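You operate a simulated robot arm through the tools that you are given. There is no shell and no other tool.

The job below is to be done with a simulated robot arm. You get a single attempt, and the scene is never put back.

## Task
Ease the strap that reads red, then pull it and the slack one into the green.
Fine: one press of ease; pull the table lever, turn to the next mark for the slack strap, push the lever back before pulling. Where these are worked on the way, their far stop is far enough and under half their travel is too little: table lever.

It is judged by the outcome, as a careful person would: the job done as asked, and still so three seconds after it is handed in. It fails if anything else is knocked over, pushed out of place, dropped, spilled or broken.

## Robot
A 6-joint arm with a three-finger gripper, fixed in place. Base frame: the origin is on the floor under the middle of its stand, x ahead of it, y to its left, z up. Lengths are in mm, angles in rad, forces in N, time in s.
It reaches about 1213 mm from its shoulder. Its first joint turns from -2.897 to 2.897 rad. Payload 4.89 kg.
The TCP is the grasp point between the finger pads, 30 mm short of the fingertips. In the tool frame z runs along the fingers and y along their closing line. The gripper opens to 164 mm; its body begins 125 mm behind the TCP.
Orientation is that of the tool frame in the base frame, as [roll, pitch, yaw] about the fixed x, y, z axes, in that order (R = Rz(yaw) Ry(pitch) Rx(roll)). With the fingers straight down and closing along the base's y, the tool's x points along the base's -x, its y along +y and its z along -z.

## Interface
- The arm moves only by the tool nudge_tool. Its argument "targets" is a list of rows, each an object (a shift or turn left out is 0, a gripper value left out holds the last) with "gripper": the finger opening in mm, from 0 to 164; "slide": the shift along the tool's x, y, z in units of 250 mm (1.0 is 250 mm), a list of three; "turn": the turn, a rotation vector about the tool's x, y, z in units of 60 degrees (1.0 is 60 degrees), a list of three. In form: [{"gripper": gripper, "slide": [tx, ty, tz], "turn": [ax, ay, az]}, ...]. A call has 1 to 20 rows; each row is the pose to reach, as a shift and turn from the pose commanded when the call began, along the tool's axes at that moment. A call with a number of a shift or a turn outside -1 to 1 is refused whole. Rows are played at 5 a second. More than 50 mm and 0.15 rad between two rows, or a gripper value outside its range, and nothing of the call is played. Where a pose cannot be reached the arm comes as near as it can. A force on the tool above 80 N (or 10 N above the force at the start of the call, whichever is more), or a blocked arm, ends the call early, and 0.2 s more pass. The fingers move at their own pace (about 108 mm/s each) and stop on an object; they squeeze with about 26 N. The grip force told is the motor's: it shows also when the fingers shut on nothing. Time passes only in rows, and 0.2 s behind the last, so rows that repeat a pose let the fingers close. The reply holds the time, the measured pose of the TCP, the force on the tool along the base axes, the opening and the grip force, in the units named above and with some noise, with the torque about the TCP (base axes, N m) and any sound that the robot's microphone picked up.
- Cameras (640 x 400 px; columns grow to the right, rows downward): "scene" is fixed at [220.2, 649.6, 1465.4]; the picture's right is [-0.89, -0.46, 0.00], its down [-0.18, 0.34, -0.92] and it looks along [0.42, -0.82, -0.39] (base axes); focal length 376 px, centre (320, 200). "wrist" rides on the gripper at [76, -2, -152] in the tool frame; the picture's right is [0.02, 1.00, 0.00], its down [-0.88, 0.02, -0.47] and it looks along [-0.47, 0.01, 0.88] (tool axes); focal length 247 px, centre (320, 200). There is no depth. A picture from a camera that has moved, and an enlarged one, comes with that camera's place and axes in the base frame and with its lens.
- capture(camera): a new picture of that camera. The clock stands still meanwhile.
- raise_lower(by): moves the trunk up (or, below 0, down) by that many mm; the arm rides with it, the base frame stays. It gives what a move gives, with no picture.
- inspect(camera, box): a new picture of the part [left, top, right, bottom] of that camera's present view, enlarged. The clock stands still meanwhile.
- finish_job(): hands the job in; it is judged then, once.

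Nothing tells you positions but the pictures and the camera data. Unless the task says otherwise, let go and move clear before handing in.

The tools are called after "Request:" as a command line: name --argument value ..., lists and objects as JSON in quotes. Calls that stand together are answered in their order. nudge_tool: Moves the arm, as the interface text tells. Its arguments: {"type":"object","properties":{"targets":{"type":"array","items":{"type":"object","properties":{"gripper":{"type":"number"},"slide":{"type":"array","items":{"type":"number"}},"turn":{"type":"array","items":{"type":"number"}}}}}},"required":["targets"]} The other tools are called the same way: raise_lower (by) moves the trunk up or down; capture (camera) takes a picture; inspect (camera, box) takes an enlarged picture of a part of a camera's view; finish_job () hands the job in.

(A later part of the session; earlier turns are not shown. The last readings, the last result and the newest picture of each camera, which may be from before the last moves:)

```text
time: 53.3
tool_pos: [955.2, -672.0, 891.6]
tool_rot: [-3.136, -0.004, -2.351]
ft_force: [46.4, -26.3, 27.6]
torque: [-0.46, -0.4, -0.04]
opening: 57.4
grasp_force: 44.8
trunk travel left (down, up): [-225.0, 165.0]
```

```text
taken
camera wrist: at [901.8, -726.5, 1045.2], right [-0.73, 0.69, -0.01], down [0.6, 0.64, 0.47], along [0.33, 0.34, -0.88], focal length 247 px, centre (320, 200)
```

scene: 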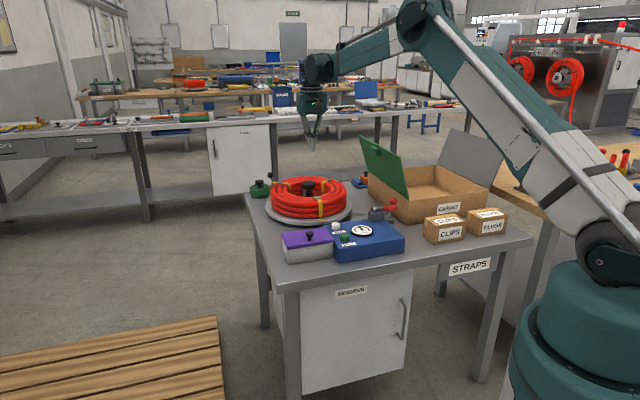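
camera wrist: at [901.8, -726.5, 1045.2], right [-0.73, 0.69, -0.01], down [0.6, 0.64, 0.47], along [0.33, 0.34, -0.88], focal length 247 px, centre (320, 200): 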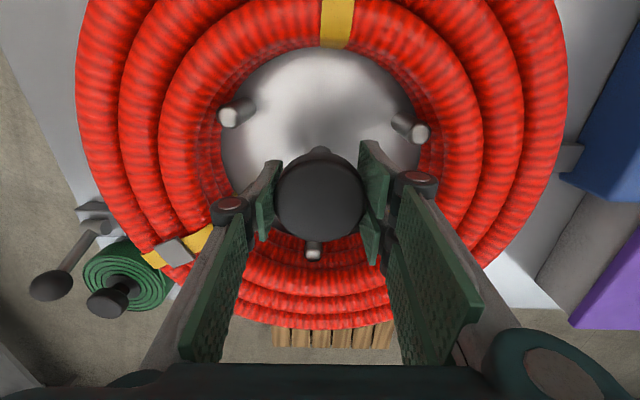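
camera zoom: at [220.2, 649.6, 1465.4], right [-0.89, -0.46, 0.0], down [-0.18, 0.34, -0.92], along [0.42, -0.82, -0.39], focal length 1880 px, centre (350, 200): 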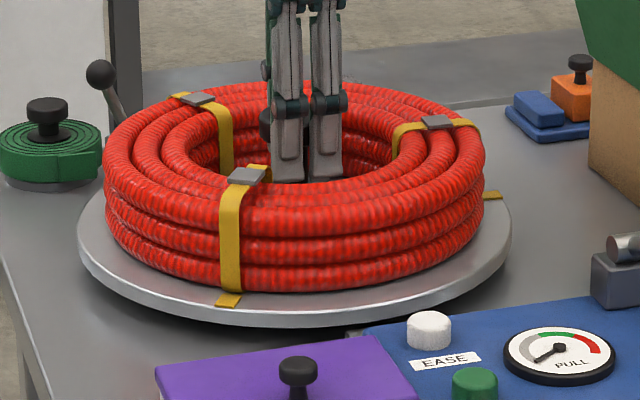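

Turned about 86–90°, with slight slip in the grip. I'll correct the centre and continue about 25°, then align finely.

Request:
nudge_tool --targets '[{"gripper": 40, "slide": [-0.003, -0.012, -0.006]}, {"gripper": 40, "slide": [-0.003, -0.012, -0.006], "turn": [0, 0, -0.08]}, {"gripper": 40, "slide": [-0.003, -0.012, -0.006], "turn": [0, 0, -0.16]}, {"gripper": 40, "slide": [-0.003, -0.012, -0.006], "turn": [0, 0, -0.24]}, {"gripper": 40, "slide": [-0.003, -0.012, -0.006], "turn": [0, 0, -0.32]}, {"gripper": 40, "slide": [-0.003, -0.012, -0.006], "turn": [0, 0, -0.42]}, {"gripper": 40, "slide": [-0.003, -0.012, -0.006], "turn": [0, 0, -0.42]}]'

Request:
inspect --camera "scene" --box '[250, 160, 378, 240]'

Request:
capture --camera "wrist"

```text
time: 54.9
tool_pos: [954.2, -672.4, 893.6]
tool_rot: [-3.139, -0.005, -1.91]
ft_force: [-54.7, 31.0, -34.1]
torque: [-0.3, -0.59, 0.08]
opening: 57.5
grasp_force: 45.2
trunk travel left (down, up): [-225.0, 165.0]
```

```text
5.00 times, centred on (314, 200) of scene
camera zoom: at [220.2, 649.6, 1465.4], right [-0.89, -0.46, 0.0], down [-0.18, 0.34, -0.92], along [0.42, -0.82, -0.39], focal length 1880 px, centre (350, 200)
```

zoom: 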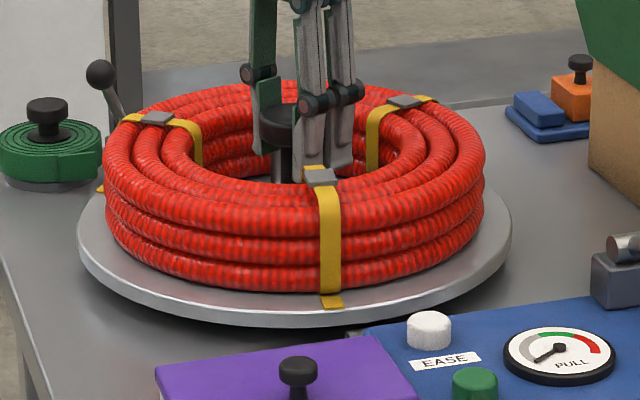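

```text
taken
camera wrist: at [931.1, -744.8, 1047.0], right [-0.95, 0.31, 0.0], down [0.28, 0.84, 0.47], along [0.15, 0.44, -0.88], focal length 247 px, centre (320, 200)
```

wrist: 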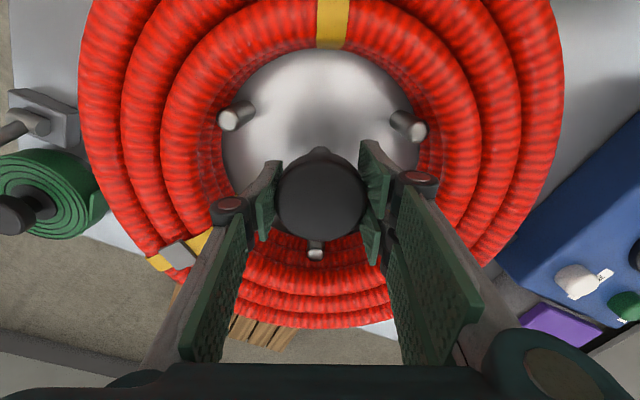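

The slack strap's mark is about 7° short of the original mark position. I'll turn that much more.

Request:
nudge_tool --targets '[{"gripper": 40, "slide": [-0.001, 0.006, 0.003]}, {"gripper": 40, "slide": [-0.001, 0.006, 0.003], "turn": [0, 0, -0.04]}, {"gripper": 40, "slide": [-0.001, 0.006, 0.003], "turn": [0, 0, -0.08]}, {"gripper": 40, "slide": [-0.001, 0.006, 0.003], "turn": [0, 0, -0.115]}, {"gripper": 40, "slide": [-0.001, 0.006, 0.003], "turn": [0, 0, -0.115]}]'

Request:
inspect --camera "scene" --box '[250, 160, 378, 240]'

Request:
inspect --camera "scene" --box '[302, 205, 342, 230]'

Request:
capture --camera "wrist"

```text
time: 56.1
tool_pos: [954.3, -673.1, 894.4]
tool_rot: [-3.138, -0.007, -1.79]
ft_force: [-5.5, -8.9, 4.7]
torque: [-0.06, -0.03, 0.04]
opening: 57.2
grasp_force: 45.0
trunk travel left (down, up): [-225.0, 165.0]
```

```text
5.00 times, centred on (314, 200) of scene
camera zoom: at [220.2, 649.6, 1465.4], right [-0.89, -0.46, 0.0], down [-0.18, 0.34, -0.92], along [0.42, -0.82, -0.39], focal length 1880 px, centre (350, 200)
```

zoom: 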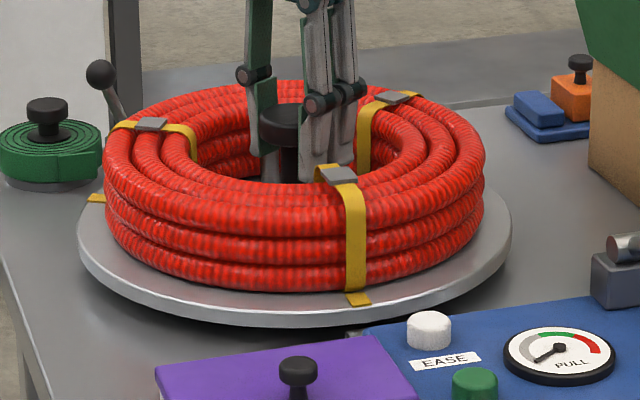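

```text
16.00 times, centred on (322, 218) of scene
camera zoom: at [220.2, 649.6, 1465.4], right [-0.89, -0.46, 0.0], down [-0.18, 0.34, -0.92], along [0.42, -0.82, -0.39], focal length 6016 px, centre (288, -80)
```

zoom: 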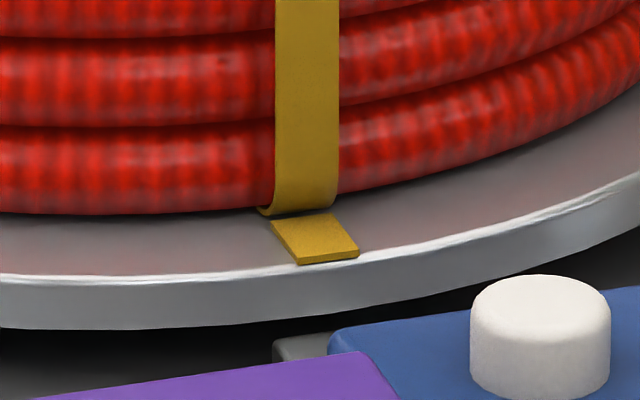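

```text
taken
camera wrist: at [939.5, -746.8, 1047.2], right [-0.98, 0.2, 0.0], down [0.17, 0.87, 0.47], along [0.1, 0.46, -0.88], focal length 247 px, centre (320, 200)
```

wrist: 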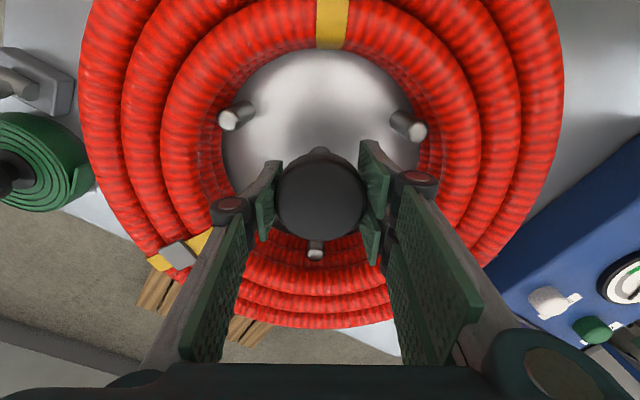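

The slack strap's mark now sits exactly where the first mark began. I'll release the hub and rise straight up.

Request:
nudge_tool --targets '[{"gripper": 90}, {"gripper": 90}, {"gripper": 90}, {"gripper": 90, "slide": [0, 0, -0.15]}, {"gripper": 90, "slide": [0, 0, -0.3]}, {"gripper": 90, "slide": [0, 0, -0.45]}, {"gripper": 90, "slide": [0, 0, -0.6]}, {"gripper": 90, "slide": [0, 0, -0.75]}, {"gripper": 90, "slide": [0, 0, -0.75]}]'

Request:
inspect --camera "scene" --box '[302, 205, 342, 230]'

Request:
capture --camera "scene"

```text
time: 58.1
tool_pos: [953.3, -670.9, 1079.7]
tool_rot: [-3.141, -0.009, -1.791]
ft_force: [0.1, -0.6, -0.2]
torque: [-0.1, -0.03, -0.03]
opening: 90.0
grasp_force: 0.1
trunk travel left (down, up): [-225.0, 165.0]
```

```text
16.00 times, centred on (322, 218) of scene
camera zoom: at [220.2, 649.6, 1465.4], right [-0.89, -0.46, 0.0], down [-0.18, 0.34, -0.92], along [0.42, -0.82, -0.39], focal length 6016 px, centre (288, -80)
```

zoom: 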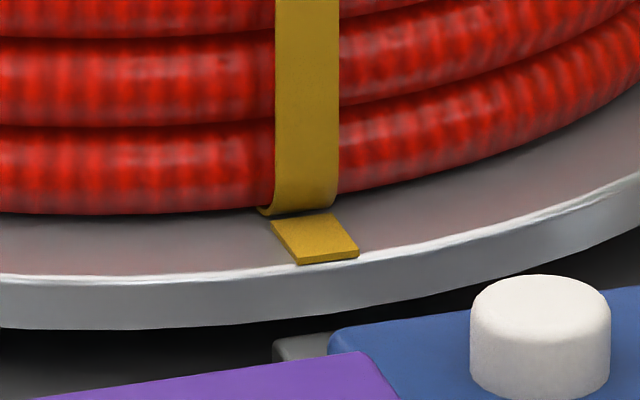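

```text
taken
```

scene: 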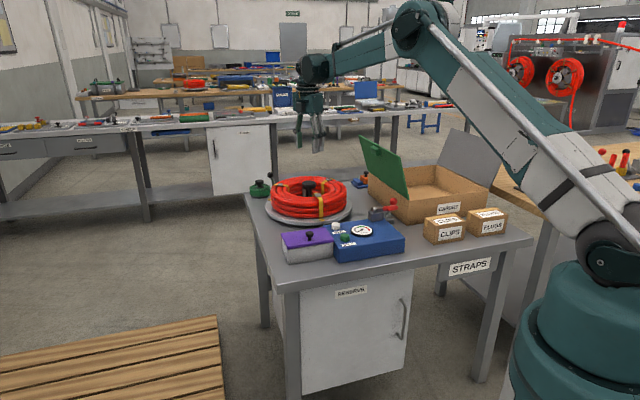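

The mark stayed put after release. Now I'll return toward the table lever, unwinding the wrist in steps as I travel at safe height.

Request:
nudge_tool --targets '[{"gripper": 0, "slide": [-0.004, 0.085, -0.005], "turn": [0, 0, 0.125]}, {"gripper": 0, "slide": [-0.008, 0.17, -0.01], "turn": [0, 0, 0.25]}, {"gripper": 0, "slide": [-0.012, 0.255, -0.015], "turn": [0, 0, 0.375]}, {"gripper": 0, "slide": [-0.016, 0.34, -0.02], "turn": [0, 0, 0.5]}, {"gripper": 0, "slide": [-0.02, 0.425, -0.025], "turn": [0, 0, 0.625]}, {"gripper": 0, "slide": [-0.024, 0.51, -0.03], "turn": [0, 0, 0.75]}, {"gripper": 0, "slide": [-0.028, 0.597, -0.035], "turn": [0, 0, 0.875]}, {"gripper": 0, "slide": [-0.032, 0.683, -0.04], "turn": [0, 0, 1.0]}, {"gripper": 0, "slide": [-0.032, 0.683, -0.04], "turn": [0, 0, 1.0]}]'

```text
time: 60.1
tool_pos: [788.1, -626.2, 1088.0]
tool_rot: [-3.136, 0.0, -2.84]
ft_force: [-0.3, -0.3, 0.7]
torque: [-0.03, -0.08, 0.0]
opening: 0.0
grasp_force: 25.9
trunk travel left (down, up): [-225.0, 165.0]
```

Request:
nudge_tool --targets '[{"gripper": 0, "slide": [0.072, 0.046, -0.006], "turn": [0, 0, 0.125]}, {"gripper": 0, "slide": [0.144, 0.092, -0.012], "turn": [0, 0, 0.25]}, {"gripper": 0, "slide": [0.216, 0.138, -0.018], "turn": [0, 0, 0.375]}, {"gripper": 0, "slide": [0.288, 0.184, -0.024], "turn": [0, 0, 0.5]}, {"gripper": 0, "slide": [0.36, 0.23, -0.03], "turn": [0, 0, 0.625]}, {"gripper": 0, "slide": [0.432, 0.276, -0.036], "turn": [0, 0, 0.75]}, {"gripper": 0, "slide": [0.504, 0.322, -0.042], "turn": [0, 0, 0.875]}, {"gripper": 0, "slide": [0.575, 0.368, -0.048], "turn": [0, 0, 1.0]}, {"gripper": 0, "slide": [0.575, 0.368, -0.048], "turn": [0, 0, 1.0]}]'

Request:
capture --camera "wrist"

```text
time: 62.1
tool_pos: [624.4, -579.3, 1100.3]
tool_rot: [-3.138, 0.005, 2.397]
ft_force: [-0.1, 0.7, 0.3]
torque: [-0.05, -0.04, 0.01]
opening: 0.2
grasp_force: 26.1
trunk travel left (down, up): [-225.0, 165.0]
```

```text
taken
camera wrist: at [567.8, -528.7, 1253.4], right [0.66, 0.75, 0.0], down [0.66, -0.58, 0.48], along [0.36, -0.32, -0.88], focal length 247 px, centre (320, 200)
```

wrist: 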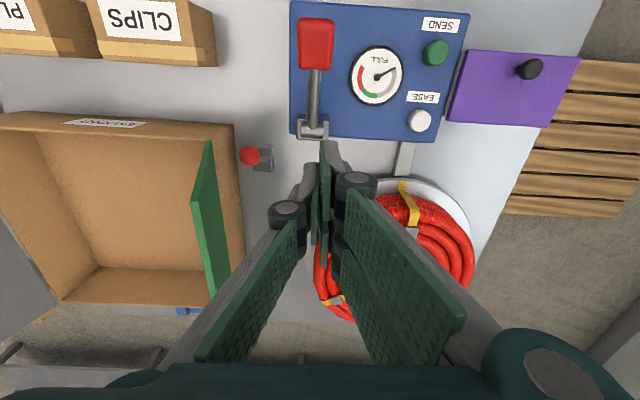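

Request:
inspect --camera "wrist" --box '[220, 120, 300, 200]'

Request:
inspect --camera "wrist" --box '[360, 120, 480, 240]'

Request:
inspect --camera "wrist" --box '[340, 30, 420, 120]'

```text
5.00 times, centred on (260, 160) of wrist
camera zoom: at [567.8, -528.7, 1253.4], right [0.66, 0.75, 0.0], down [0.66, -0.58, 0.48], along [0.36, -0.32, -0.88], focal length 1235 px, centre (620, 400)
```

zoom: 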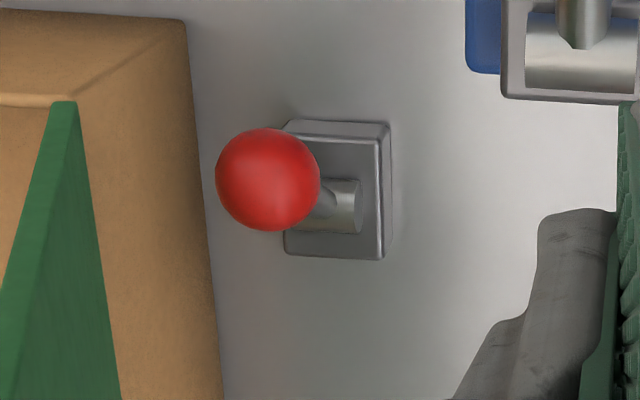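

```text
3.33 times, centred on (420, 180) of wrist
camera zoom: at [567.8, -528.7, 1253.4], right [0.66, 0.75, 0.0], down [0.66, -0.58, 0.48], along [0.36, -0.32, -0.88], focal length 823 px, centre (-13, 267)
```

zoom: 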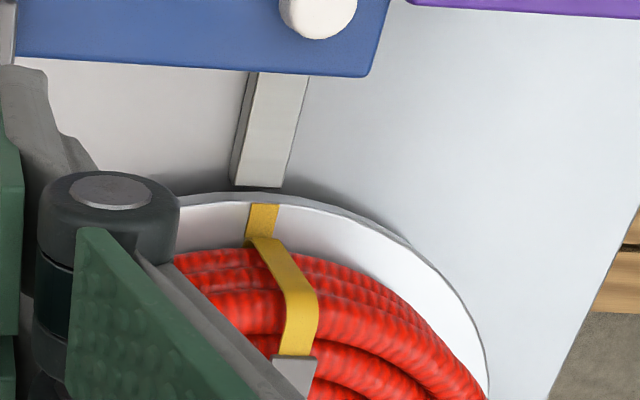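

```text
4.44 times, centred on (380, 75) of wrist
camera zoom: at [567.8, -528.7, 1253.4], right [0.66, 0.75, 0.0], down [0.66, -0.58, 0.48], along [0.36, -0.32, -0.88], focal length 1098 px, centre (53, 756)
```

zoom: 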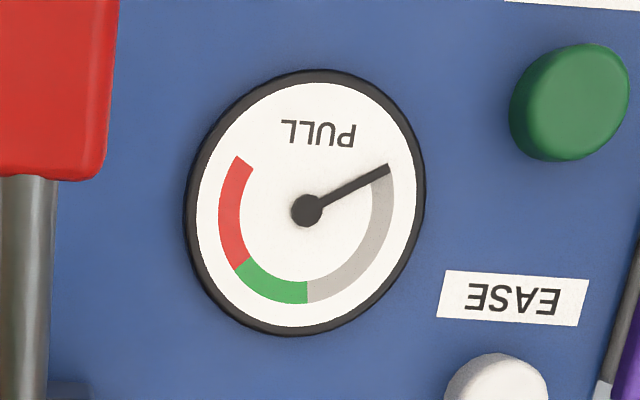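

The mark lines up with the tongue, the gauge reads zero for this strap, and the ball is now near [588, -691, 889]. I'll square the yaw, tilt 45° away from the flap again and go to a pre-approach point in front of the ball.

Request:
nudge_tool --targets '[{"gripper": 0, "turn": [0, 0, 0.039]}, {"gripper": 0, "turn": [0, 0, 0.039]}]'

Request:
nudge_tool --targets '[{"gripper": 0, "slide": [0, 0, 0.05], "turn": [0.125, 0, 0]}, {"gripper": 0, "slide": [0, 0, 0.12], "turn": [0.25, 0, 0]}, {"gripper": 0, "slide": [0, 0, 0.19], "turn": [0.375, 0, 0]}, {"gripper": 0, "slide": [0, 0, 0.26], "turn": [0.5, 0, 0]}, {"gripper": 0, "slide": [0, 0, 0.33], "turn": [0.625, 0, 0]}, {"gripper": 0, "slide": [0, 0, 0.4], "turn": [0.75, 0, 0]}, {"gripper": 0, "slide": [0, 0, 0.4], "turn": [0.75, 0, 0]}]'

Request:
capture --camera "wrist"

Request:
inspect --camera "scene" --box '[320, 140, 448, 220]'

```text
time: 62.7
tool_pos: [624.9, -581.6, 1101.8]
tool_rot: [-3.138, 0.005, 2.356]
ft_force: [0.1, 0.1, -0.8]
torque: [0.0, -0.01, 0.03]
opening: 0.2
grasp_force: 26.4
trunk travel left (down, up): [-225.0, 165.0]
```

```text
time: 64.3
tool_pos: [624.8, -581.6, 1000.8]
tool_rot: [-2.351, 0.006, 2.358]
ft_force: [0.3, 0.0, -0.8]
torque: [-0.04, 0.13, -0.06]
opening: 0.0
grasp_force: 25.7
trunk travel left (down, up): [-225.0, 165.0]
```

```text
taken
camera wrist: at [647.1, -451.0, 1109.3], right [0.48, 0.51, -0.71], down [0.87, -0.37, 0.32], along [-0.1, -0.77, -0.62], focal length 247 px, centre (320, 200)
```

wrist: 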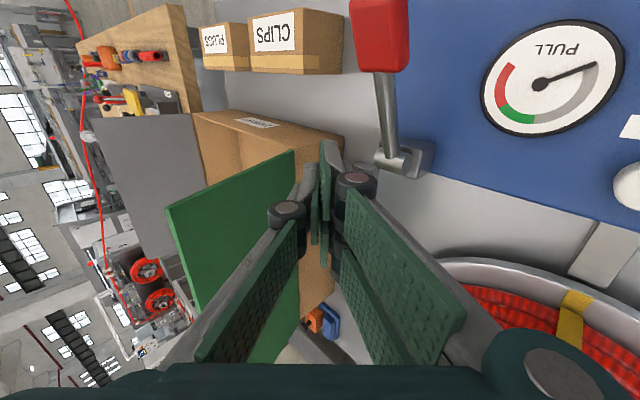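

```text
5.00 times, centred on (384, 180) of scene
camera zoom: at [220.2, 649.6, 1465.4], right [-0.89, -0.46, 0.0], down [-0.18, 0.34, -0.92], along [0.42, -0.82, -0.39], focal length 1880 px, centre (0, 300)
```

zoom: 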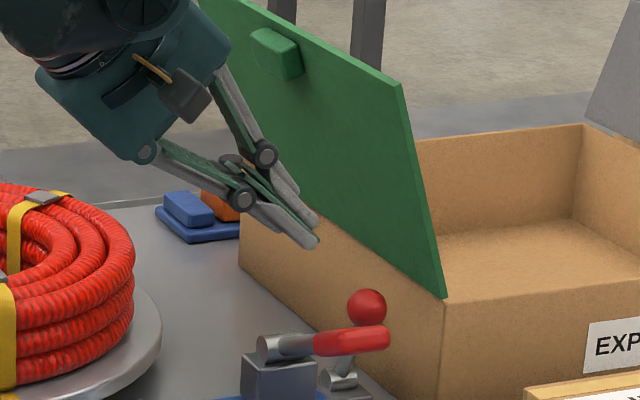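

I'm lined up in front of the ball, with the PULL lever base clear to the side. I'll slide in along the finger axis.

Request:
nudge_tool --targets '[{"gripper": 0, "slide": [0.03, 0, 0.1]}, {"gripper": 0, "slide": [0.03, 0, 0.2]}, {"gripper": 0, "slide": [0.03, 0, 0.3]}, {"gripper": 0, "slide": [0.03, 0, 0.36]}, {"gripper": 0, "slide": [0.03, 0, 0.36]}]'

Request:
capture --camera "wrist"

Request:
inspect --camera "scene" --box '[320, 150, 448, 230]'

```text
time: 65.5
tool_pos: [574.1, -619.8, 937.2]
tool_rot: [-2.352, 0.006, 2.357]
ft_force: [0.9, -1.0, 0.7]
torque: [0.01, 0.06, -0.04]
opening: 0.0
grasp_force: 25.9
trunk travel left (down, up): [-225.0, 165.0]
```

```text
taken
camera wrist: at [596.0, -490.5, 1045.2], right [0.49, 0.51, -0.71], down [0.87, -0.37, 0.32], along [-0.1, -0.77, -0.63], focal length 247 px, centre (320, 200)
```

wrist: 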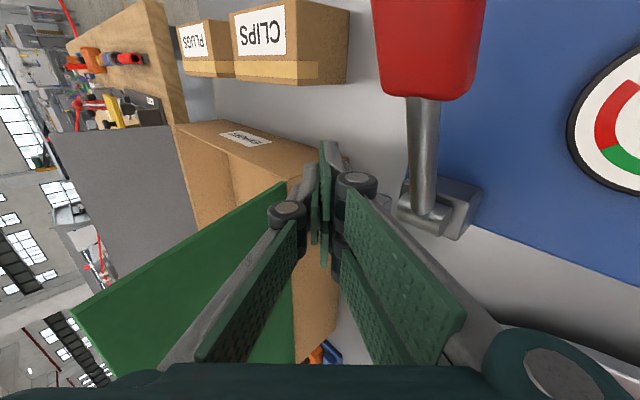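

```text
5.00 times, centred on (384, 190) of scene
camera zoom: at [220.2, 649.6, 1465.4], right [-0.89, -0.46, 0.0], down [-0.18, 0.34, -0.92], along [0.42, -0.82, -0.39], focal length 1880 px, centre (0, 250)
```

zoom: 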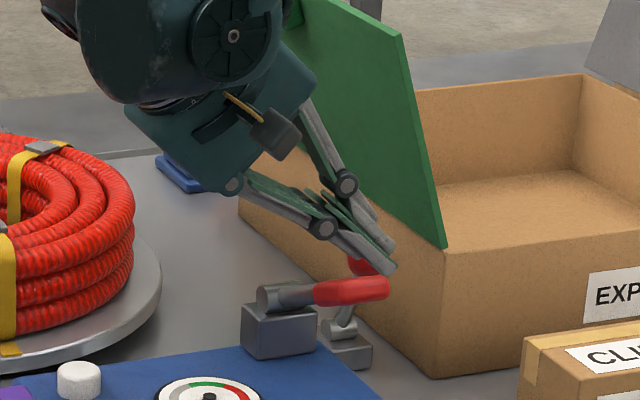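

The path looks clear. I'll finish the approach so the fingertips are level with the ball, in front of it.

Request:
nudge_tool --targets '[{"gripper": 0, "slide": [0, 0, 0.06]}, {"gripper": 0, "slide": [0, 0, 0.11]}, {"gripper": 0, "slide": [0, 0, 0.16]}, {"gripper": 0, "slide": [0, 0, 0.16]}]'

Request:
inspect --camera "scene" --box '[344, 165, 440, 225]'

Request:
capture --camera "wrist"

```text
time: 66.5
tool_pos: [554.3, -640.7, 909.7]
tool_rot: [-2.352, 0.005, 2.356]
ft_force: [-0.2, 0.0, -0.3]
torque: [-0.01, -0.02, 0.01]
opening: 0.1
grasp_force: 26.2
trunk travel left (down, up): [-225.0, 165.0]
```

```text
6.67 times, centred on (392, 195) of scene
camera zoom: at [220.2, 649.6, 1465.4], right [-0.89, -0.46, 0.0], down [-0.18, 0.34, -0.92], along [0.42, -0.82, -0.39], focal length 2506 px, centre (-160, 233)
```

zoom: 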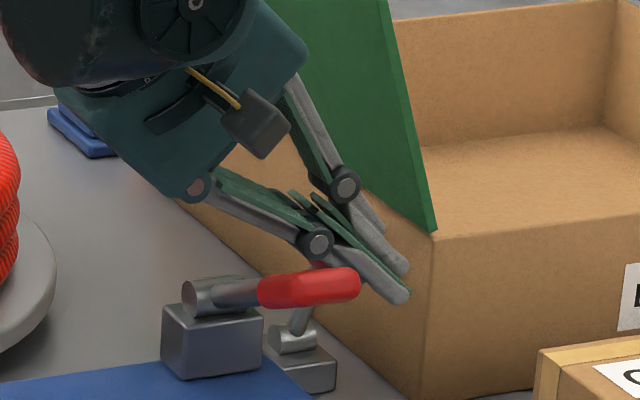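

```text
taken
camera wrist: at [576.1, -511.3, 1018.1], right [0.49, 0.51, -0.71], down [0.87, -0.37, 0.32], along [-0.1, -0.77, -0.63], focal length 247 px, centre (320, 200)
```

wrist: 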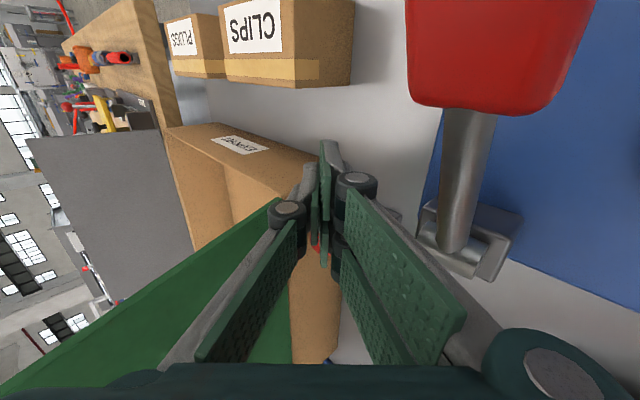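

The fingers are in front of the ball. I'll push it back toward its original side in steps.

Request:
nudge_tool --targets '[{"gripper": 0, "slide": [-0.04, 0, 0]}, {"gripper": 0, "slide": [-0.08, -0.004, 0]}, {"gripper": 0, "slide": [-0.12, -0.01, 0]}, {"gripper": 0, "slide": [-0.16, -0.016, 0]}, {"gripper": 0, "slide": [-0.2, -0.02, 0]}, {"gripper": 0, "slide": [-0.2, -0.02, 0]}]'

Request:
inspect --camera "scene" --box '[344, 165, 440, 225]'

Request:
capture --camera "wrist"

```text
time: 67.9
tool_pos: [588.6, -679.3, 912.5]
tool_rot: [-2.352, 0.006, 2.358]
ft_force: [0.1, -0.4, -0.4]
torque: [0.0, 0.0, -0.05]
opening: 0.0
grasp_force: 25.9
trunk travel left (down, up): [-225.0, 165.0]
```

```text
6.67 times, centred on (392, 195) of scene
camera zoom: at [220.2, 649.6, 1465.4], right [-0.89, -0.46, 0.0], down [-0.18, 0.34, -0.92], along [0.42, -0.82, -0.39], focal length 2506 px, centre (-160, 233)
```

zoom: 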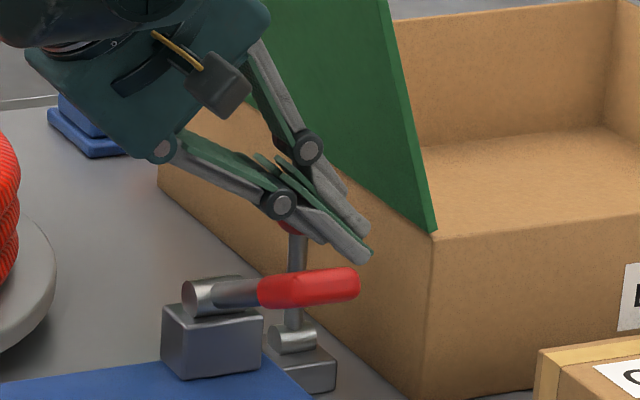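

```text
taken
camera wrist: at [609.4, -549.1, 1021.4], right [0.49, 0.51, -0.71], down [0.87, -0.37, 0.32], along [-0.1, -0.77, -0.63], focal length 247 px, centre (320, 200)
```

wrist: 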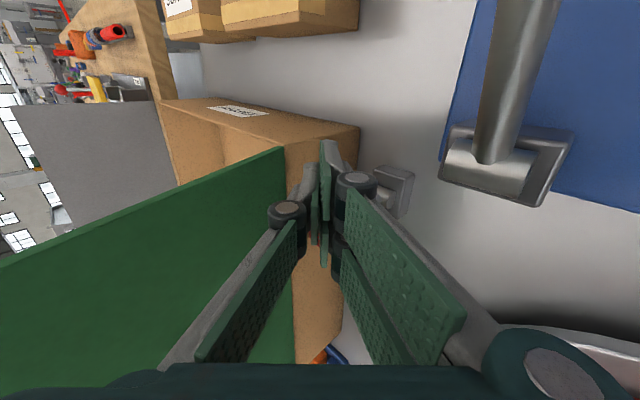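

The lever is now upright and moving back. I'll continue pushing to its stop.

Request:
nudge_tool --targets '[{"gripper": 0, "slide": [-0.04, 0.0, 0]}, {"gripper": 0, "slide": [-0.08, 0.004, 0]}, {"gripper": 0, "slide": [-0.11, 0.01, 0]}, {"gripper": 0, "slide": [-0.14, 0.016, 0]}, {"gripper": 0, "slide": [-0.14, 0.016, 0]}]'

Request:
inspect --camera "scene" --box '[344, 165, 440, 225]'

```text
time: 69.1
tool_pos: [614.0, -702.3, 910.2]
tool_rot: [-2.353, 0.005, 2.355]
ft_force: [-4.6, 2.7, -0.8]
torque: [0.08, 0.14, -0.1]
opening: 0.1
grasp_force: 25.9
trunk travel left (down, up): [-225.0, 165.0]
```

```text
6.67 times, centred on (392, 195) of scene
camera zoom: at [220.2, 649.6, 1465.4], right [-0.89, -0.46, 0.0], down [-0.18, 0.34, -0.92], along [0.42, -0.82, -0.39], focal length 2506 px, centre (-160, 233)
```

zoom: 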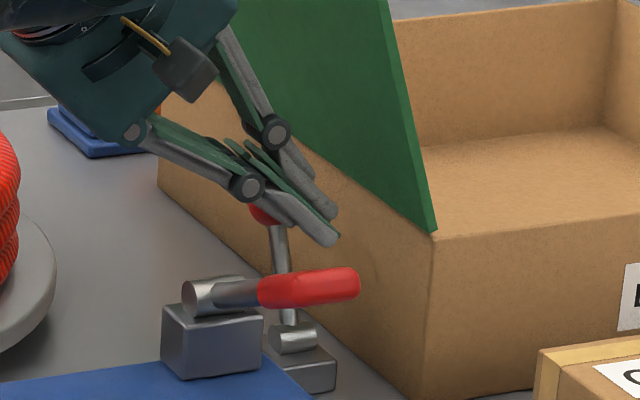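

Resistance is just starting, near where the lever originally stood. I'll press a few millimetres more to be sure it is on its stop.

Request:
nudge_tool --targets '[{"gripper": 0, "slide": [-0.008, 0, 0]}, {"gripper": 0, "slide": [-0.016, 0, 0]}, {"gripper": 0, "slide": [-0.016, 0, 0]}]'

Request:
inspect --camera "scene" --box '[344, 165, 440, 225]'

```text
time: 69.9
tool_pos: [615.5, -703.6, 910.8]
tool_rot: [-2.351, 0.006, 2.357]
ft_force: [-34.3, 41.0, -17.1]
torque: [1.46, 1.05, -0.47]
opening: 0.1
grasp_force: 26.2
trunk travel left (down, up): [-225.0, 165.0]
```

```text
6.67 times, centred on (392, 195) of scene
camera zoom: at [220.2, 649.6, 1465.4], right [-0.89, -0.46, 0.0], down [-0.18, 0.34, -0.92], along [0.42, -0.82, -0.39], focal length 2506 px, centre (-160, 233)
```

zoom: 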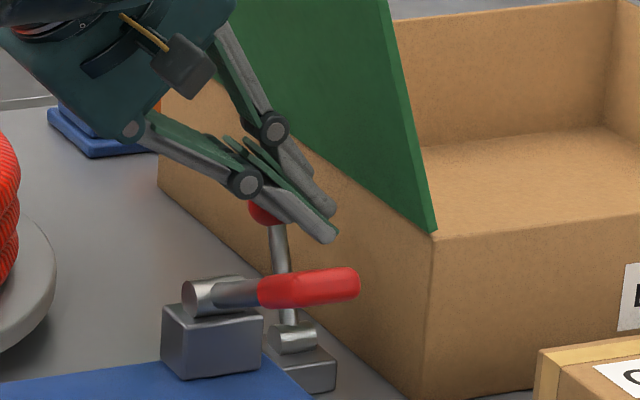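

Force rose to about 50 N with no more travel, so the lever is home. I'll back off and withdraw along the finger axis.

Request:
nudge_tool --targets '[{"gripper": 0, "slide": [0.04, 0, 0]}, {"gripper": 0, "slide": [0.08, 0, 0]}, {"gripper": 0, "slide": [0.08, 0, -0.12]}, {"gripper": 0, "slide": [0.08, 0, -0.27]}, {"gripper": 0, "slide": [0.08, 0, -0.42]}, {"gripper": 0, "slide": [0.08, 0, -0.57]}, {"gripper": 0, "slide": [0.08, 0, -0.7]}, {"gripper": 0, "slide": [0.08, 0, -0.7]}]'

Request:
inspect --camera "scene" --box '[330, 180, 426, 240]'

Request:
inspect --camera "scene" --box '[250, 160, 378, 240]'

```text
time: 71.7
tool_pos: [689.5, -601.8, 1032.6]
tool_rot: [-2.352, 0.006, 2.358]
ft_force: [0.3, 0.1, 0.6]
torque: [0.0, -0.04, 0.04]
opening: 0.0
grasp_force: 26.1
trunk travel left (down, up): [-225.0, 165.0]
```

```text
6.67 times, centred on (378, 210) of scene
camera zoom: at [220.2, 649.6, 1465.4], right [-0.89, -0.46, 0.0], down [-0.18, 0.34, -0.92], along [0.42, -0.82, -0.39], focal length 2506 px, centre (-67, 133)
```

zoom: 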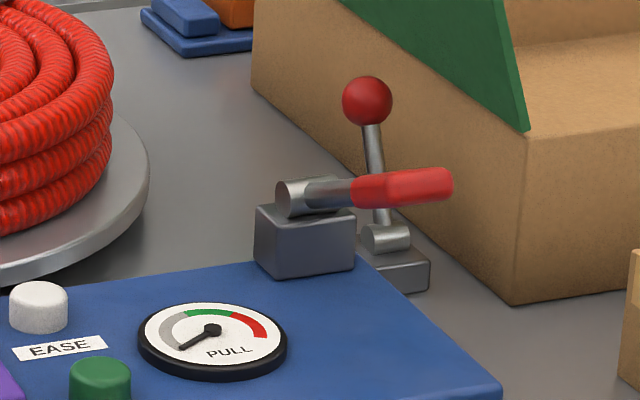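

```text
5.00 times, centred on (314, 200) of scene
camera zoom: at [220.2, 649.6, 1465.4], right [-0.89, -0.46, 0.0], down [-0.18, 0.34, -0.92], along [0.42, -0.82, -0.39], focal length 1880 px, centre (350, 200)
```

zoom: 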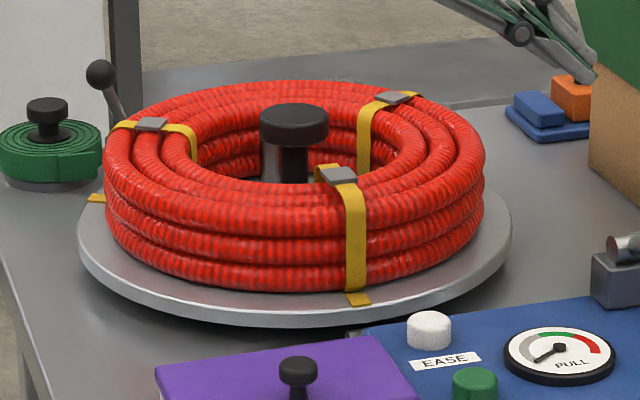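

The table lever is back exactly where it started, the mark is aligned and the gauge reads zero for the slack strap. Now I'll go back above the PULL paddle with the tool upright.

Request:
nudge_tool --targets '[{"gripper": 0, "slide": [0.08, -0.024, 0.005], "turn": [-0.11, 0, 0]}, {"gripper": 0, "slide": [0.17, -0.052, 0.011], "turn": [-0.22, 0, 0]}, {"gripper": 0, "slide": [0.26, -0.08, 0.017], "turn": [-0.33, 0, 0]}, {"gripper": 0, "slide": [0.35, -0.108, 0.023], "turn": [-0.44, 0, 0]}, {"gripper": 0, "slide": [0.44, -0.136, 0.029], "turn": [-0.55, 0, 0]}, {"gripper": 100, "slide": [0.53, -0.164, 0.035], "turn": [-0.65, 0, 0]}, {"gripper": 100, "slide": [0.628, -0.194, 0.041], "turn": [-0.753, 0, 0]}, {"gripper": 100, "slide": [0.628, -0.194, 0.041], "turn": [-0.753, 0, 0]}]'

Request:
capture --camera "wrist"

```text
time: 73.5
tool_pos: [549.0, -521.3, 1060.4]
tool_rot: [3.14, 0.004, 2.356]
ft_force: [-0.1, 0.7, 0.7]
torque: [0.0, -0.08, 0.04]
opening: 99.4
grasp_force: 0.1
trunk travel left (down, up): [-225.0, 165.0]
```

```text
taken
camera wrist: at [493.1, -468.0, 1213.1], right [0.69, 0.72, 0.0], down [0.63, -0.61, 0.48], along [0.35, -0.33, -0.88], focal length 247 px, centre (320, 200)
```

wrist: 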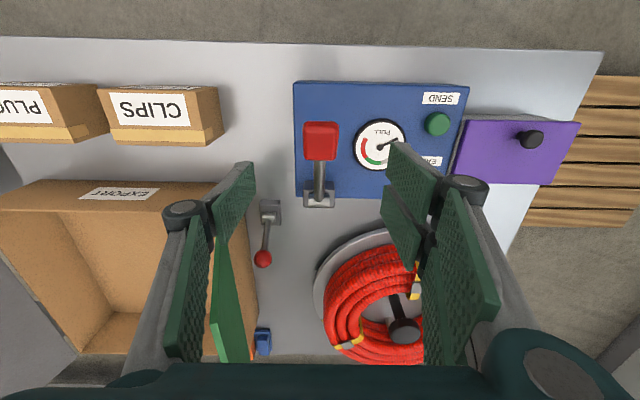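

The view matches the earlier approach to the paddle. I'll descend and grip it as before.

Request:
nudge_tool --targets '[{"gripper": 100, "slide": [0, 0.002, 0.16]}, {"gripper": 100, "slide": [0, 0.004, 0.32]}, {"gripper": 100, "slide": [0, 0.004, 0.48]}, {"gripper": 100, "slide": [0, 0.004, 0.48]}, {"gripper": 20, "slide": [0, 0.004, 0.48]}, {"gripper": 20, "slide": [0, 0.004, 0.48]}, {"gripper": 20, "slide": [0, 0.004, 0.48]}, {"gripper": 20, "slide": [0, 0.004, 0.48]}]'

Request:
capture --camera "wrist"

Request:
inspect --camera "scene" --box '[335, 185, 431, 245]'

```text
time: 75.3
tool_pos: [550.5, -522.3, 941.6]
tool_rot: [3.141, 0.006, 2.357]
ft_force: [-13.4, -6.1, -1.0]
torque: [-0.08, 0.56, -0.27]
opening: 38.7
grasp_force: 45.3
trunk travel left (down, up): [-225.0, 165.0]
```

```text
taken
camera wrist: at [495.0, -468.5, 1093.4], right [0.69, 0.72, 0.0], down [0.63, -0.61, 0.48], along [0.34, -0.33, -0.88], focal length 247 px, centre (320, 200)
```

wrist: 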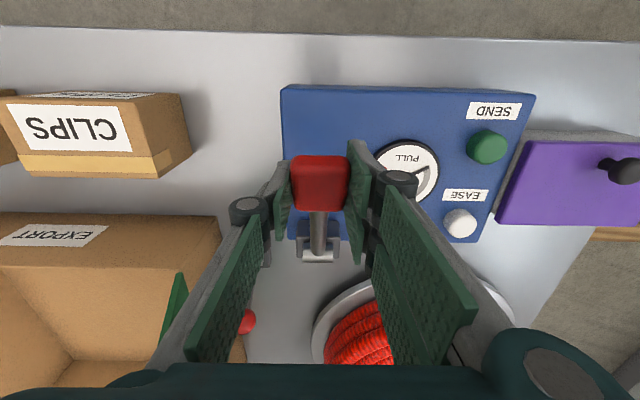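

```text
6.67 times, centred on (383, 215) of scene
camera zoom: at [220.2, 649.6, 1465.4], right [-0.89, -0.46, 0.0], down [-0.18, 0.34, -0.92], along [0.42, -0.82, -0.39], focal length 2506 px, centre (-100, 100)
```

zoom: 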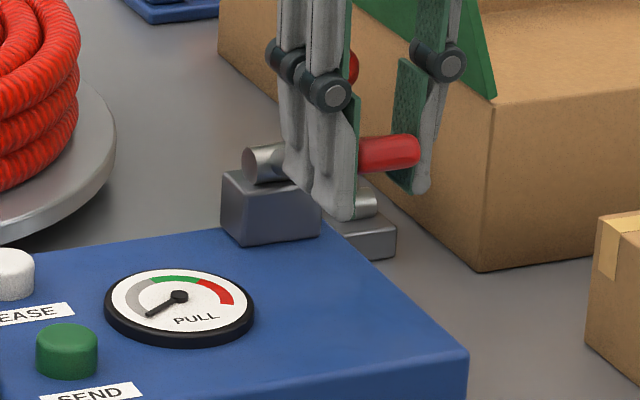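

Gripped. I'll make the first stroke on this strap.

Request:
nudge_tool --targets '[{"gripper": 20, "slide": [0.012, 0, 0.03]}, {"gripper": 20, "slide": [0.022, 0, 0.06]}, {"gripper": 20, "slide": [0.03, 0, 0.09]}, {"gripper": 20, "slide": [0.037, 0, 0.12]}, {"gripper": 20, "slide": [0.044, 0, 0.15]}, {"gripper": 20, "slide": [0.05, 0, 0.18]}, {"gripper": 20, "slide": [0.052, 0, 0.205]}, {"gripper": 20, "slide": [0.052, 0, 0.205]}]'

Request:
inspect --camera "scene" --box '[335, 185, 431, 245]'

Request:
inspect --camera "scene" --box '[348, 222, 376, 240]'

```text
time: 77.1
tool_pos: [541.1, -513.1, 888.7]
tool_rot: [3.142, 0.004, 2.356]
ft_force: [-7.7, -37.5, 11.2]
torque: [-1.05, -0.44, -0.11]
opening: 38.6
grasp_force: 45.2
trunk travel left (down, up): [-225.0, 165.0]
```

```text
6.67 times, centred on (383, 215) of scene
camera zoom: at [220.2, 649.6, 1465.4], right [-0.89, -0.46, 0.0], down [-0.18, 0.34, -0.92], along [0.42, -0.82, -0.39], focal length 2506 px, centre (-100, 100)
```

zoom: 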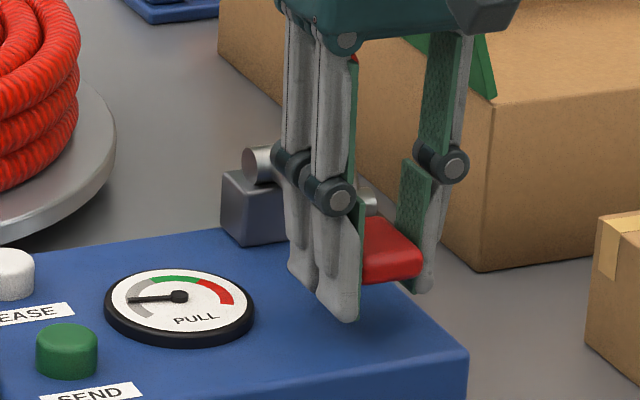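

```text
16.00 times, centred on (362, 231) of scene
camera zoom: at [220.2, 649.6, 1465.4], right [-0.89, -0.46, 0.0], down [-0.18, 0.34, -0.92], along [0.42, -0.82, -0.39], focal length 6016 px, centre (-352, -296)
```

zoom: 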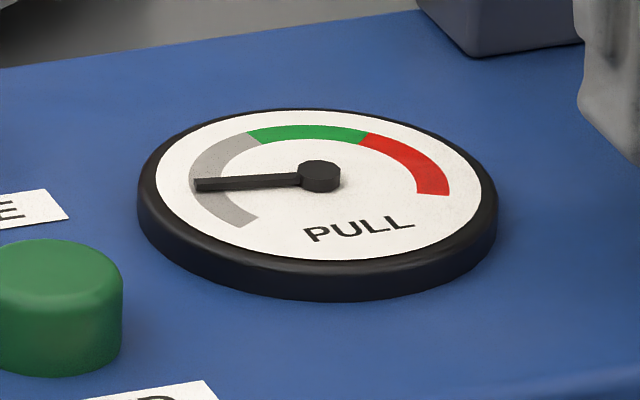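

The first stroke registered on this strap. I'll return the handle up.

Request:
nudge_tool --targets '[{"gripper": 20, "slide": [-0.004, -0.003, -0.027]}, {"gripper": 20, "slide": [-0.006, -0.006, -0.054]}, {"gripper": 20, "slide": [-0.01, -0.006, -0.081]}, {"gripper": 20, "slide": [-0.016, -0.006, -0.108]}, {"gripper": 20, "slide": [-0.024, -0.006, -0.135]}, {"gripper": 20, "slide": [-0.036, -0.006, -0.165]}, {"gripper": 20, "slide": [-0.046, -0.006, -0.19]}, {"gripper": 20, "slide": [-0.046, -0.006, -0.19]}]'

Request:
inspect --camera "scene" --box '[335, 185, 431, 245]'

```text
time: 78.9
tool_pos: [548.9, -519.6, 936.8]
tool_rot: [-3.141, 0.007, 2.357]
ft_force: [-1.4, 18.4, -12.7]
torque: [0.8, 0.56, 0.12]
opening: 38.6
grasp_force: 44.7
trunk travel left (down, up): [-225.0, 165.0]
```

```text
6.67 times, centred on (383, 215) of scene
camera zoom: at [220.2, 649.6, 1465.4], right [-0.89, -0.46, 0.0], down [-0.18, 0.34, -0.92], along [0.42, -0.82, -0.39], focal length 2506 px, centre (-100, 100)
```

zoom: 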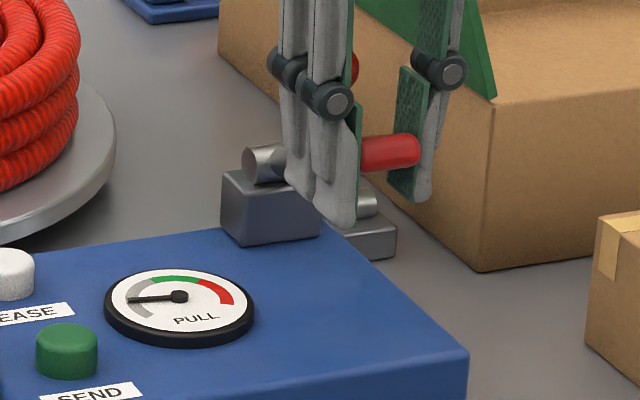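

Handle is up and the gauge holds. Second stroke, nudging fully to the top stop first.

Request:
nudge_tool --targets '[{"gripper": 20, "slide": [-0.004, 0, -0.01]}, {"gripper": 20, "slide": [0.012, 0, 0.03]}, {"gripper": 20, "slide": [0.022, 0, 0.06]}, {"gripper": 20, "slide": [0.03, 0, 0.09]}, {"gripper": 20, "slide": [0.036, 0, 0.12]}, {"gripper": 20, "slide": [0.042, 0, 0.15]}, {"gripper": 20, "slide": [0.046, 0, 0.175]}, {"gripper": 20, "slide": [0.048, 0, 0.19]}, {"gripper": 20, "slide": [0.048, 0, 0.19]}]'

Request:
inspect --camera "scene" --box '[348, 222, 376, 240]'

```text
time: 80.9
tool_pos: [541.8, -514.4, 889.5]
tool_rot: [3.14, 0.005, 2.355]
ft_force: [17.5, -3.4, 10.8]
torque: [-0.6, -0.91, -0.14]
opening: 38.5
grasp_force: 44.9
trunk travel left (down, up): [-225.0, 165.0]
```

```text
16.00 times, centred on (362, 231) of scene
camera zoom: at [220.2, 649.6, 1465.4], right [-0.89, -0.46, 0.0], down [-0.18, 0.34, -0.92], along [0.42, -0.82, -0.39], focal length 6016 px, centre (-352, -296)
```

zoom: 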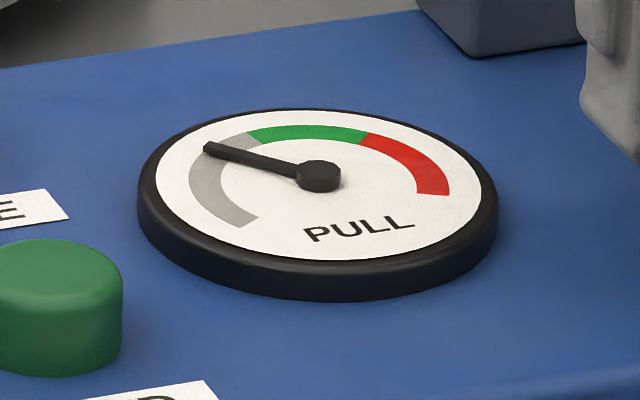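

The second stroke brought it just short of green, as with the first strap. I'll return the handle up for the third stroke.

Request:
nudge_tool --targets '[{"gripper": 20, "slide": [-0.004, 0, -0.027]}, {"gripper": 20, "slide": [-0.006, 0, -0.054]}, {"gripper": 20, "slide": [-0.01, 0, -0.081]}, {"gripper": 20, "slide": [-0.016, 0, -0.108]}, {"gripper": 20, "slide": [-0.024, 0, -0.135]}, {"gripper": 20, "slide": [-0.036, 0, -0.165]}, {"gripper": 20, "slide": [-0.046, 0, -0.188]}, {"gripper": 20, "slide": [-0.046, 0, -0.188]}]'

Request:
inspect --camera "scene" --box '[335, 185, 431, 245]'

```text
time: 82.7
tool_pos: [547.8, -519.6, 933.6]
tool_rot: [-3.141, 0.005, 2.357]
ft_force: [-14.9, 19.9, -30.5]
torque: [0.58, 0.66, 0.01]
opening: 38.3
grasp_force: 45.0
trunk travel left (down, up): [-225.0, 165.0]
```

```text
6.67 times, centred on (383, 215) of scene
camera zoom: at [220.2, 649.6, 1465.4], right [-0.89, -0.46, 0.0], down [-0.18, 0.34, -0.92], along [0.42, -0.82, -0.39], focal length 2506 px, centre (-100, 100)
```

zoom: 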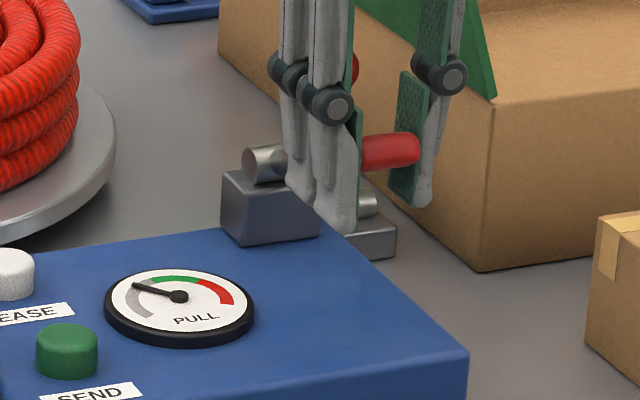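

Handle at the top stop, gauge holding. Third stroke now.

Request:
nudge_tool --targets '[{"gripper": 20, "slide": [0.012, 0, 0.03]}, {"gripper": 20, "slide": [0.022, 0, 0.06]}, {"gripper": 20, "slide": [0.03, 0, 0.088]}, {"gripper": 20, "slide": [0.036, 0, 0.114]}, {"gripper": 20, "slide": [0.042, 0, 0.138]}, {"gripper": 20, "slide": [0.046, 0, 0.16]}, {"gripper": 20, "slide": [0.048, 0, 0.178]}, {"gripper": 20, "slide": [0.048, 0, 0.178]}]'

Request:
inspect --camera "scene" --box '[348, 222, 376, 240]'

```text
time: 84.5
tool_pos: [540.1, -511.9, 892.0]
tool_rot: [-3.141, 0.006, 2.359]
ft_force: [13.1, -1.6, 10.5]
torque: [-0.69, -0.87, 0.01]
opening: 38.3
grasp_force: 44.5
trunk travel left (down, up): [-225.0, 165.0]
```

```text
16.00 times, centred on (362, 231) of scene
camera zoom: at [220.2, 649.6, 1465.4], right [-0.89, -0.46, 0.0], down [-0.18, 0.34, -0.92], along [0.42, -0.82, -0.39], focal length 6016 px, centre (-352, -296)
```

zoom: 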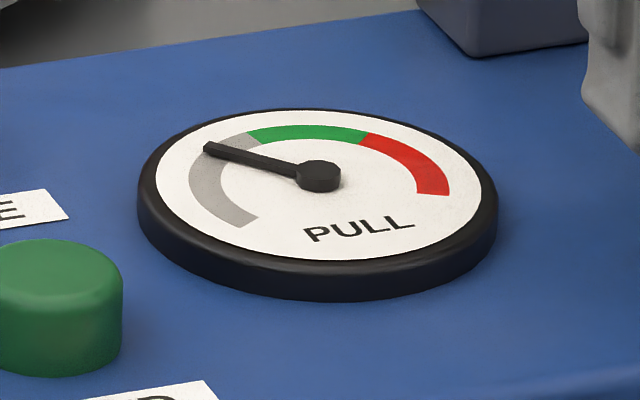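

The needle hasn't registered this stroke yet, possibly not deep enough. I'll press a little further down.

Request:
nudge_tool --targets '[{"gripper": 20, "slide": [0, 0, 0.008]}, {"gripper": 20, "slide": [0, 0, 0.016]}, {"gripper": 20, "slide": [0, 0, 0.016]}]'

Request:
inspect --camera "scene" --box '[348, 222, 376, 240]'

```text
time: 85.3
tool_pos: [541.5, -511.8, 886.4]
tool_rot: [3.141, 0.004, 2.358]
ft_force: [14.6, 2.6, 11.8]
torque: [-0.65, -0.85, -0.12]
opening: 38.3
grasp_force: 45.1
trunk travel left (down, up): [-225.0, 165.0]
```

```text
16.00 times, centred on (362, 231) of scene
camera zoom: at [220.2, 649.6, 1465.4], right [-0.89, -0.46, 0.0], down [-0.18, 0.34, -0.92], along [0.42, -0.82, -0.39], focal length 6016 px, centre (-352, -296)
```

zoom: 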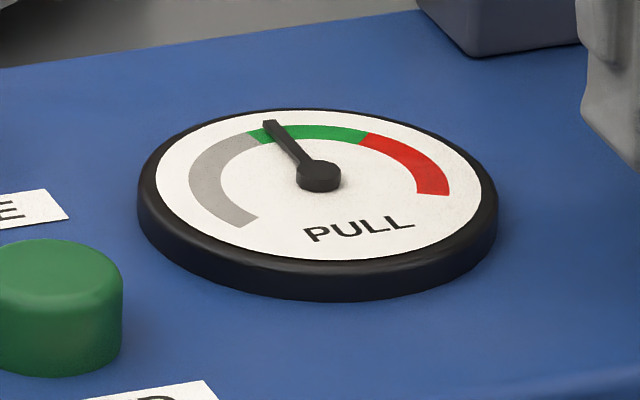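

The second strap now reads in the green, same as the first. I'll return the handle to rest, release it and rise clear.

Request:
nudge_tool --targets '[{"gripper": 20, "slide": [-0.002, 0, -0.027]}, {"gripper": 20, "slide": [-0.006, 0, -0.054]}, {"gripper": 20, "slide": [-0.01, 0, -0.081]}, {"gripper": 20, "slide": [-0.016, 0, -0.108]}, {"gripper": 20, "slide": [-0.024, 0, -0.135]}, {"gripper": 20, "slide": [-0.034, 0, -0.162]}, {"gripper": 20, "slide": [-0.044, 0, -0.185]}, {"gripper": 20, "slide": [-0.044, 0, -0.185]}]'

Request:
inspect --camera "scene" --box '[335, 185, 431, 245]'

```text
time: 87.1
tool_pos: [548.8, -519.7, 933.2]
tool_rot: [-3.14, 0.006, 2.357]
ft_force: [-9.8, 13.8, -35.1]
torque: [0.44, 0.54, -0.04]
opening: 38.5
grasp_force: 45.1
trunk travel left (down, up): [-225.0, 165.0]
```

```text
6.67 times, centred on (383, 215) of scene
camera zoom: at [220.2, 649.6, 1465.4], right [-0.89, -0.46, 0.0], down [-0.18, 0.34, -0.92], along [0.42, -0.82, -0.39], focal length 2506 px, centre (-100, 100)
```

zoom: 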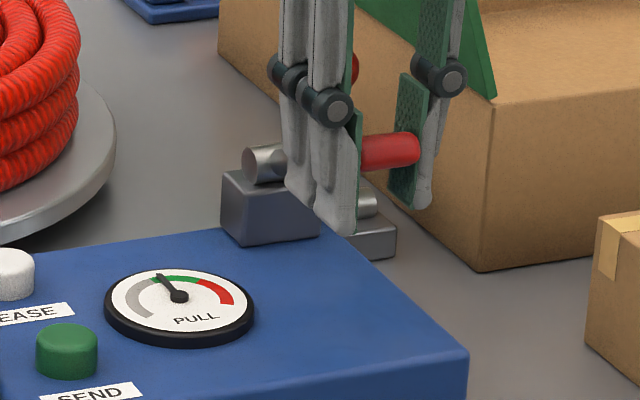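

The handle is at rest and the gauge holds in green. I'll open and rise straight up.

Request:
nudge_tool --targets '[{"gripper": 100, "slide": [0.004, 0, 0.006]}, {"gripper": 100, "slide": [0.004, 0, 0.006]}, {"gripper": 100, "slide": [0.004, 0, 0.006]}, {"gripper": 100, "slide": [0.0, 0, -0.1]}, {"gripper": 100, "slide": [0.0, 0, -0.25]}, {"gripper": 100, "slide": [0.0, 0, -0.4]}, {"gripper": 100, "slide": [0.0, 0, -0.55]}, {"gripper": 100, "slide": [0.0, 0, -0.7]}, {"gripper": 100, "slide": [0.0, 0, -0.7]}]'

Request:
capture --camera "wrist"

Request:
capture --camera "scene"

Request:
inspect --camera "scene" --box '[240, 160, 416, 270]'

```text
time: 89.1
tool_pos: [547.5, -517.3, 1109.8]
tool_rot: [3.14, 0.006, 2.355]
ft_force: [0.0, 0.9, 0.3]
torque: [-0.06, -0.05, 0.03]
opening: 100.3
grasp_force: 0.1
trunk travel left (down, up): [-225.0, 165.0]
```

```text
taken
camera wrist: at [492.5, -465.2, 1262.7], right [0.69, 0.72, 0.0], down [0.64, -0.61, 0.48], along [0.35, -0.33, -0.88], focal length 247 px, centre (320, 200)
```

wrist: 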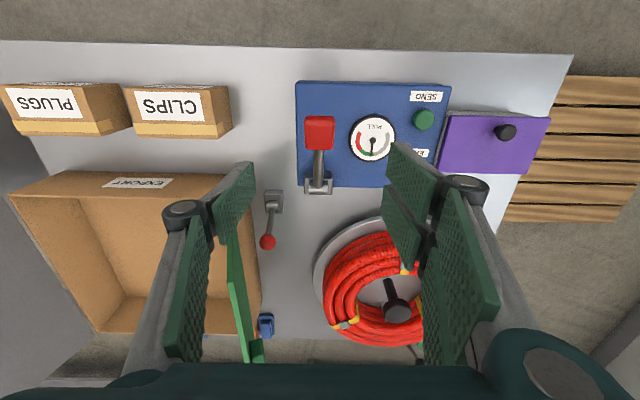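

```text
taken
```

scene: 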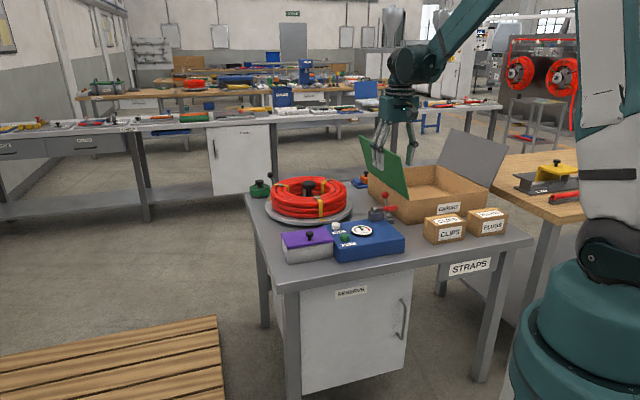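

```text
3.64 times, centred on (328, 215) of scene
camera zoom: at [220.2, 649.6, 1465.4], right [-0.89, -0.46, 0.0], down [-0.18, 0.34, -0.92], along [0.42, -0.82, -0.39], focal length 1367 px, centre (291, 146)
```

zoom: 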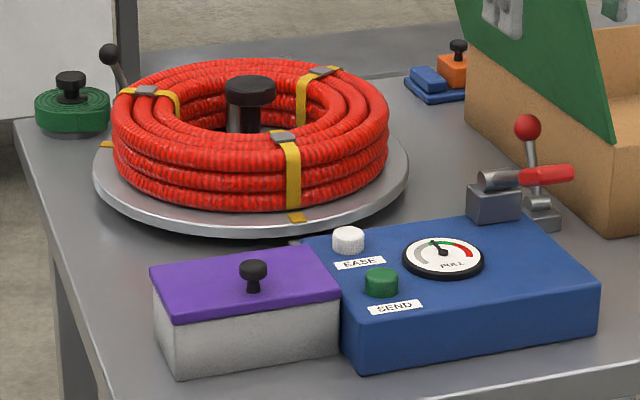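

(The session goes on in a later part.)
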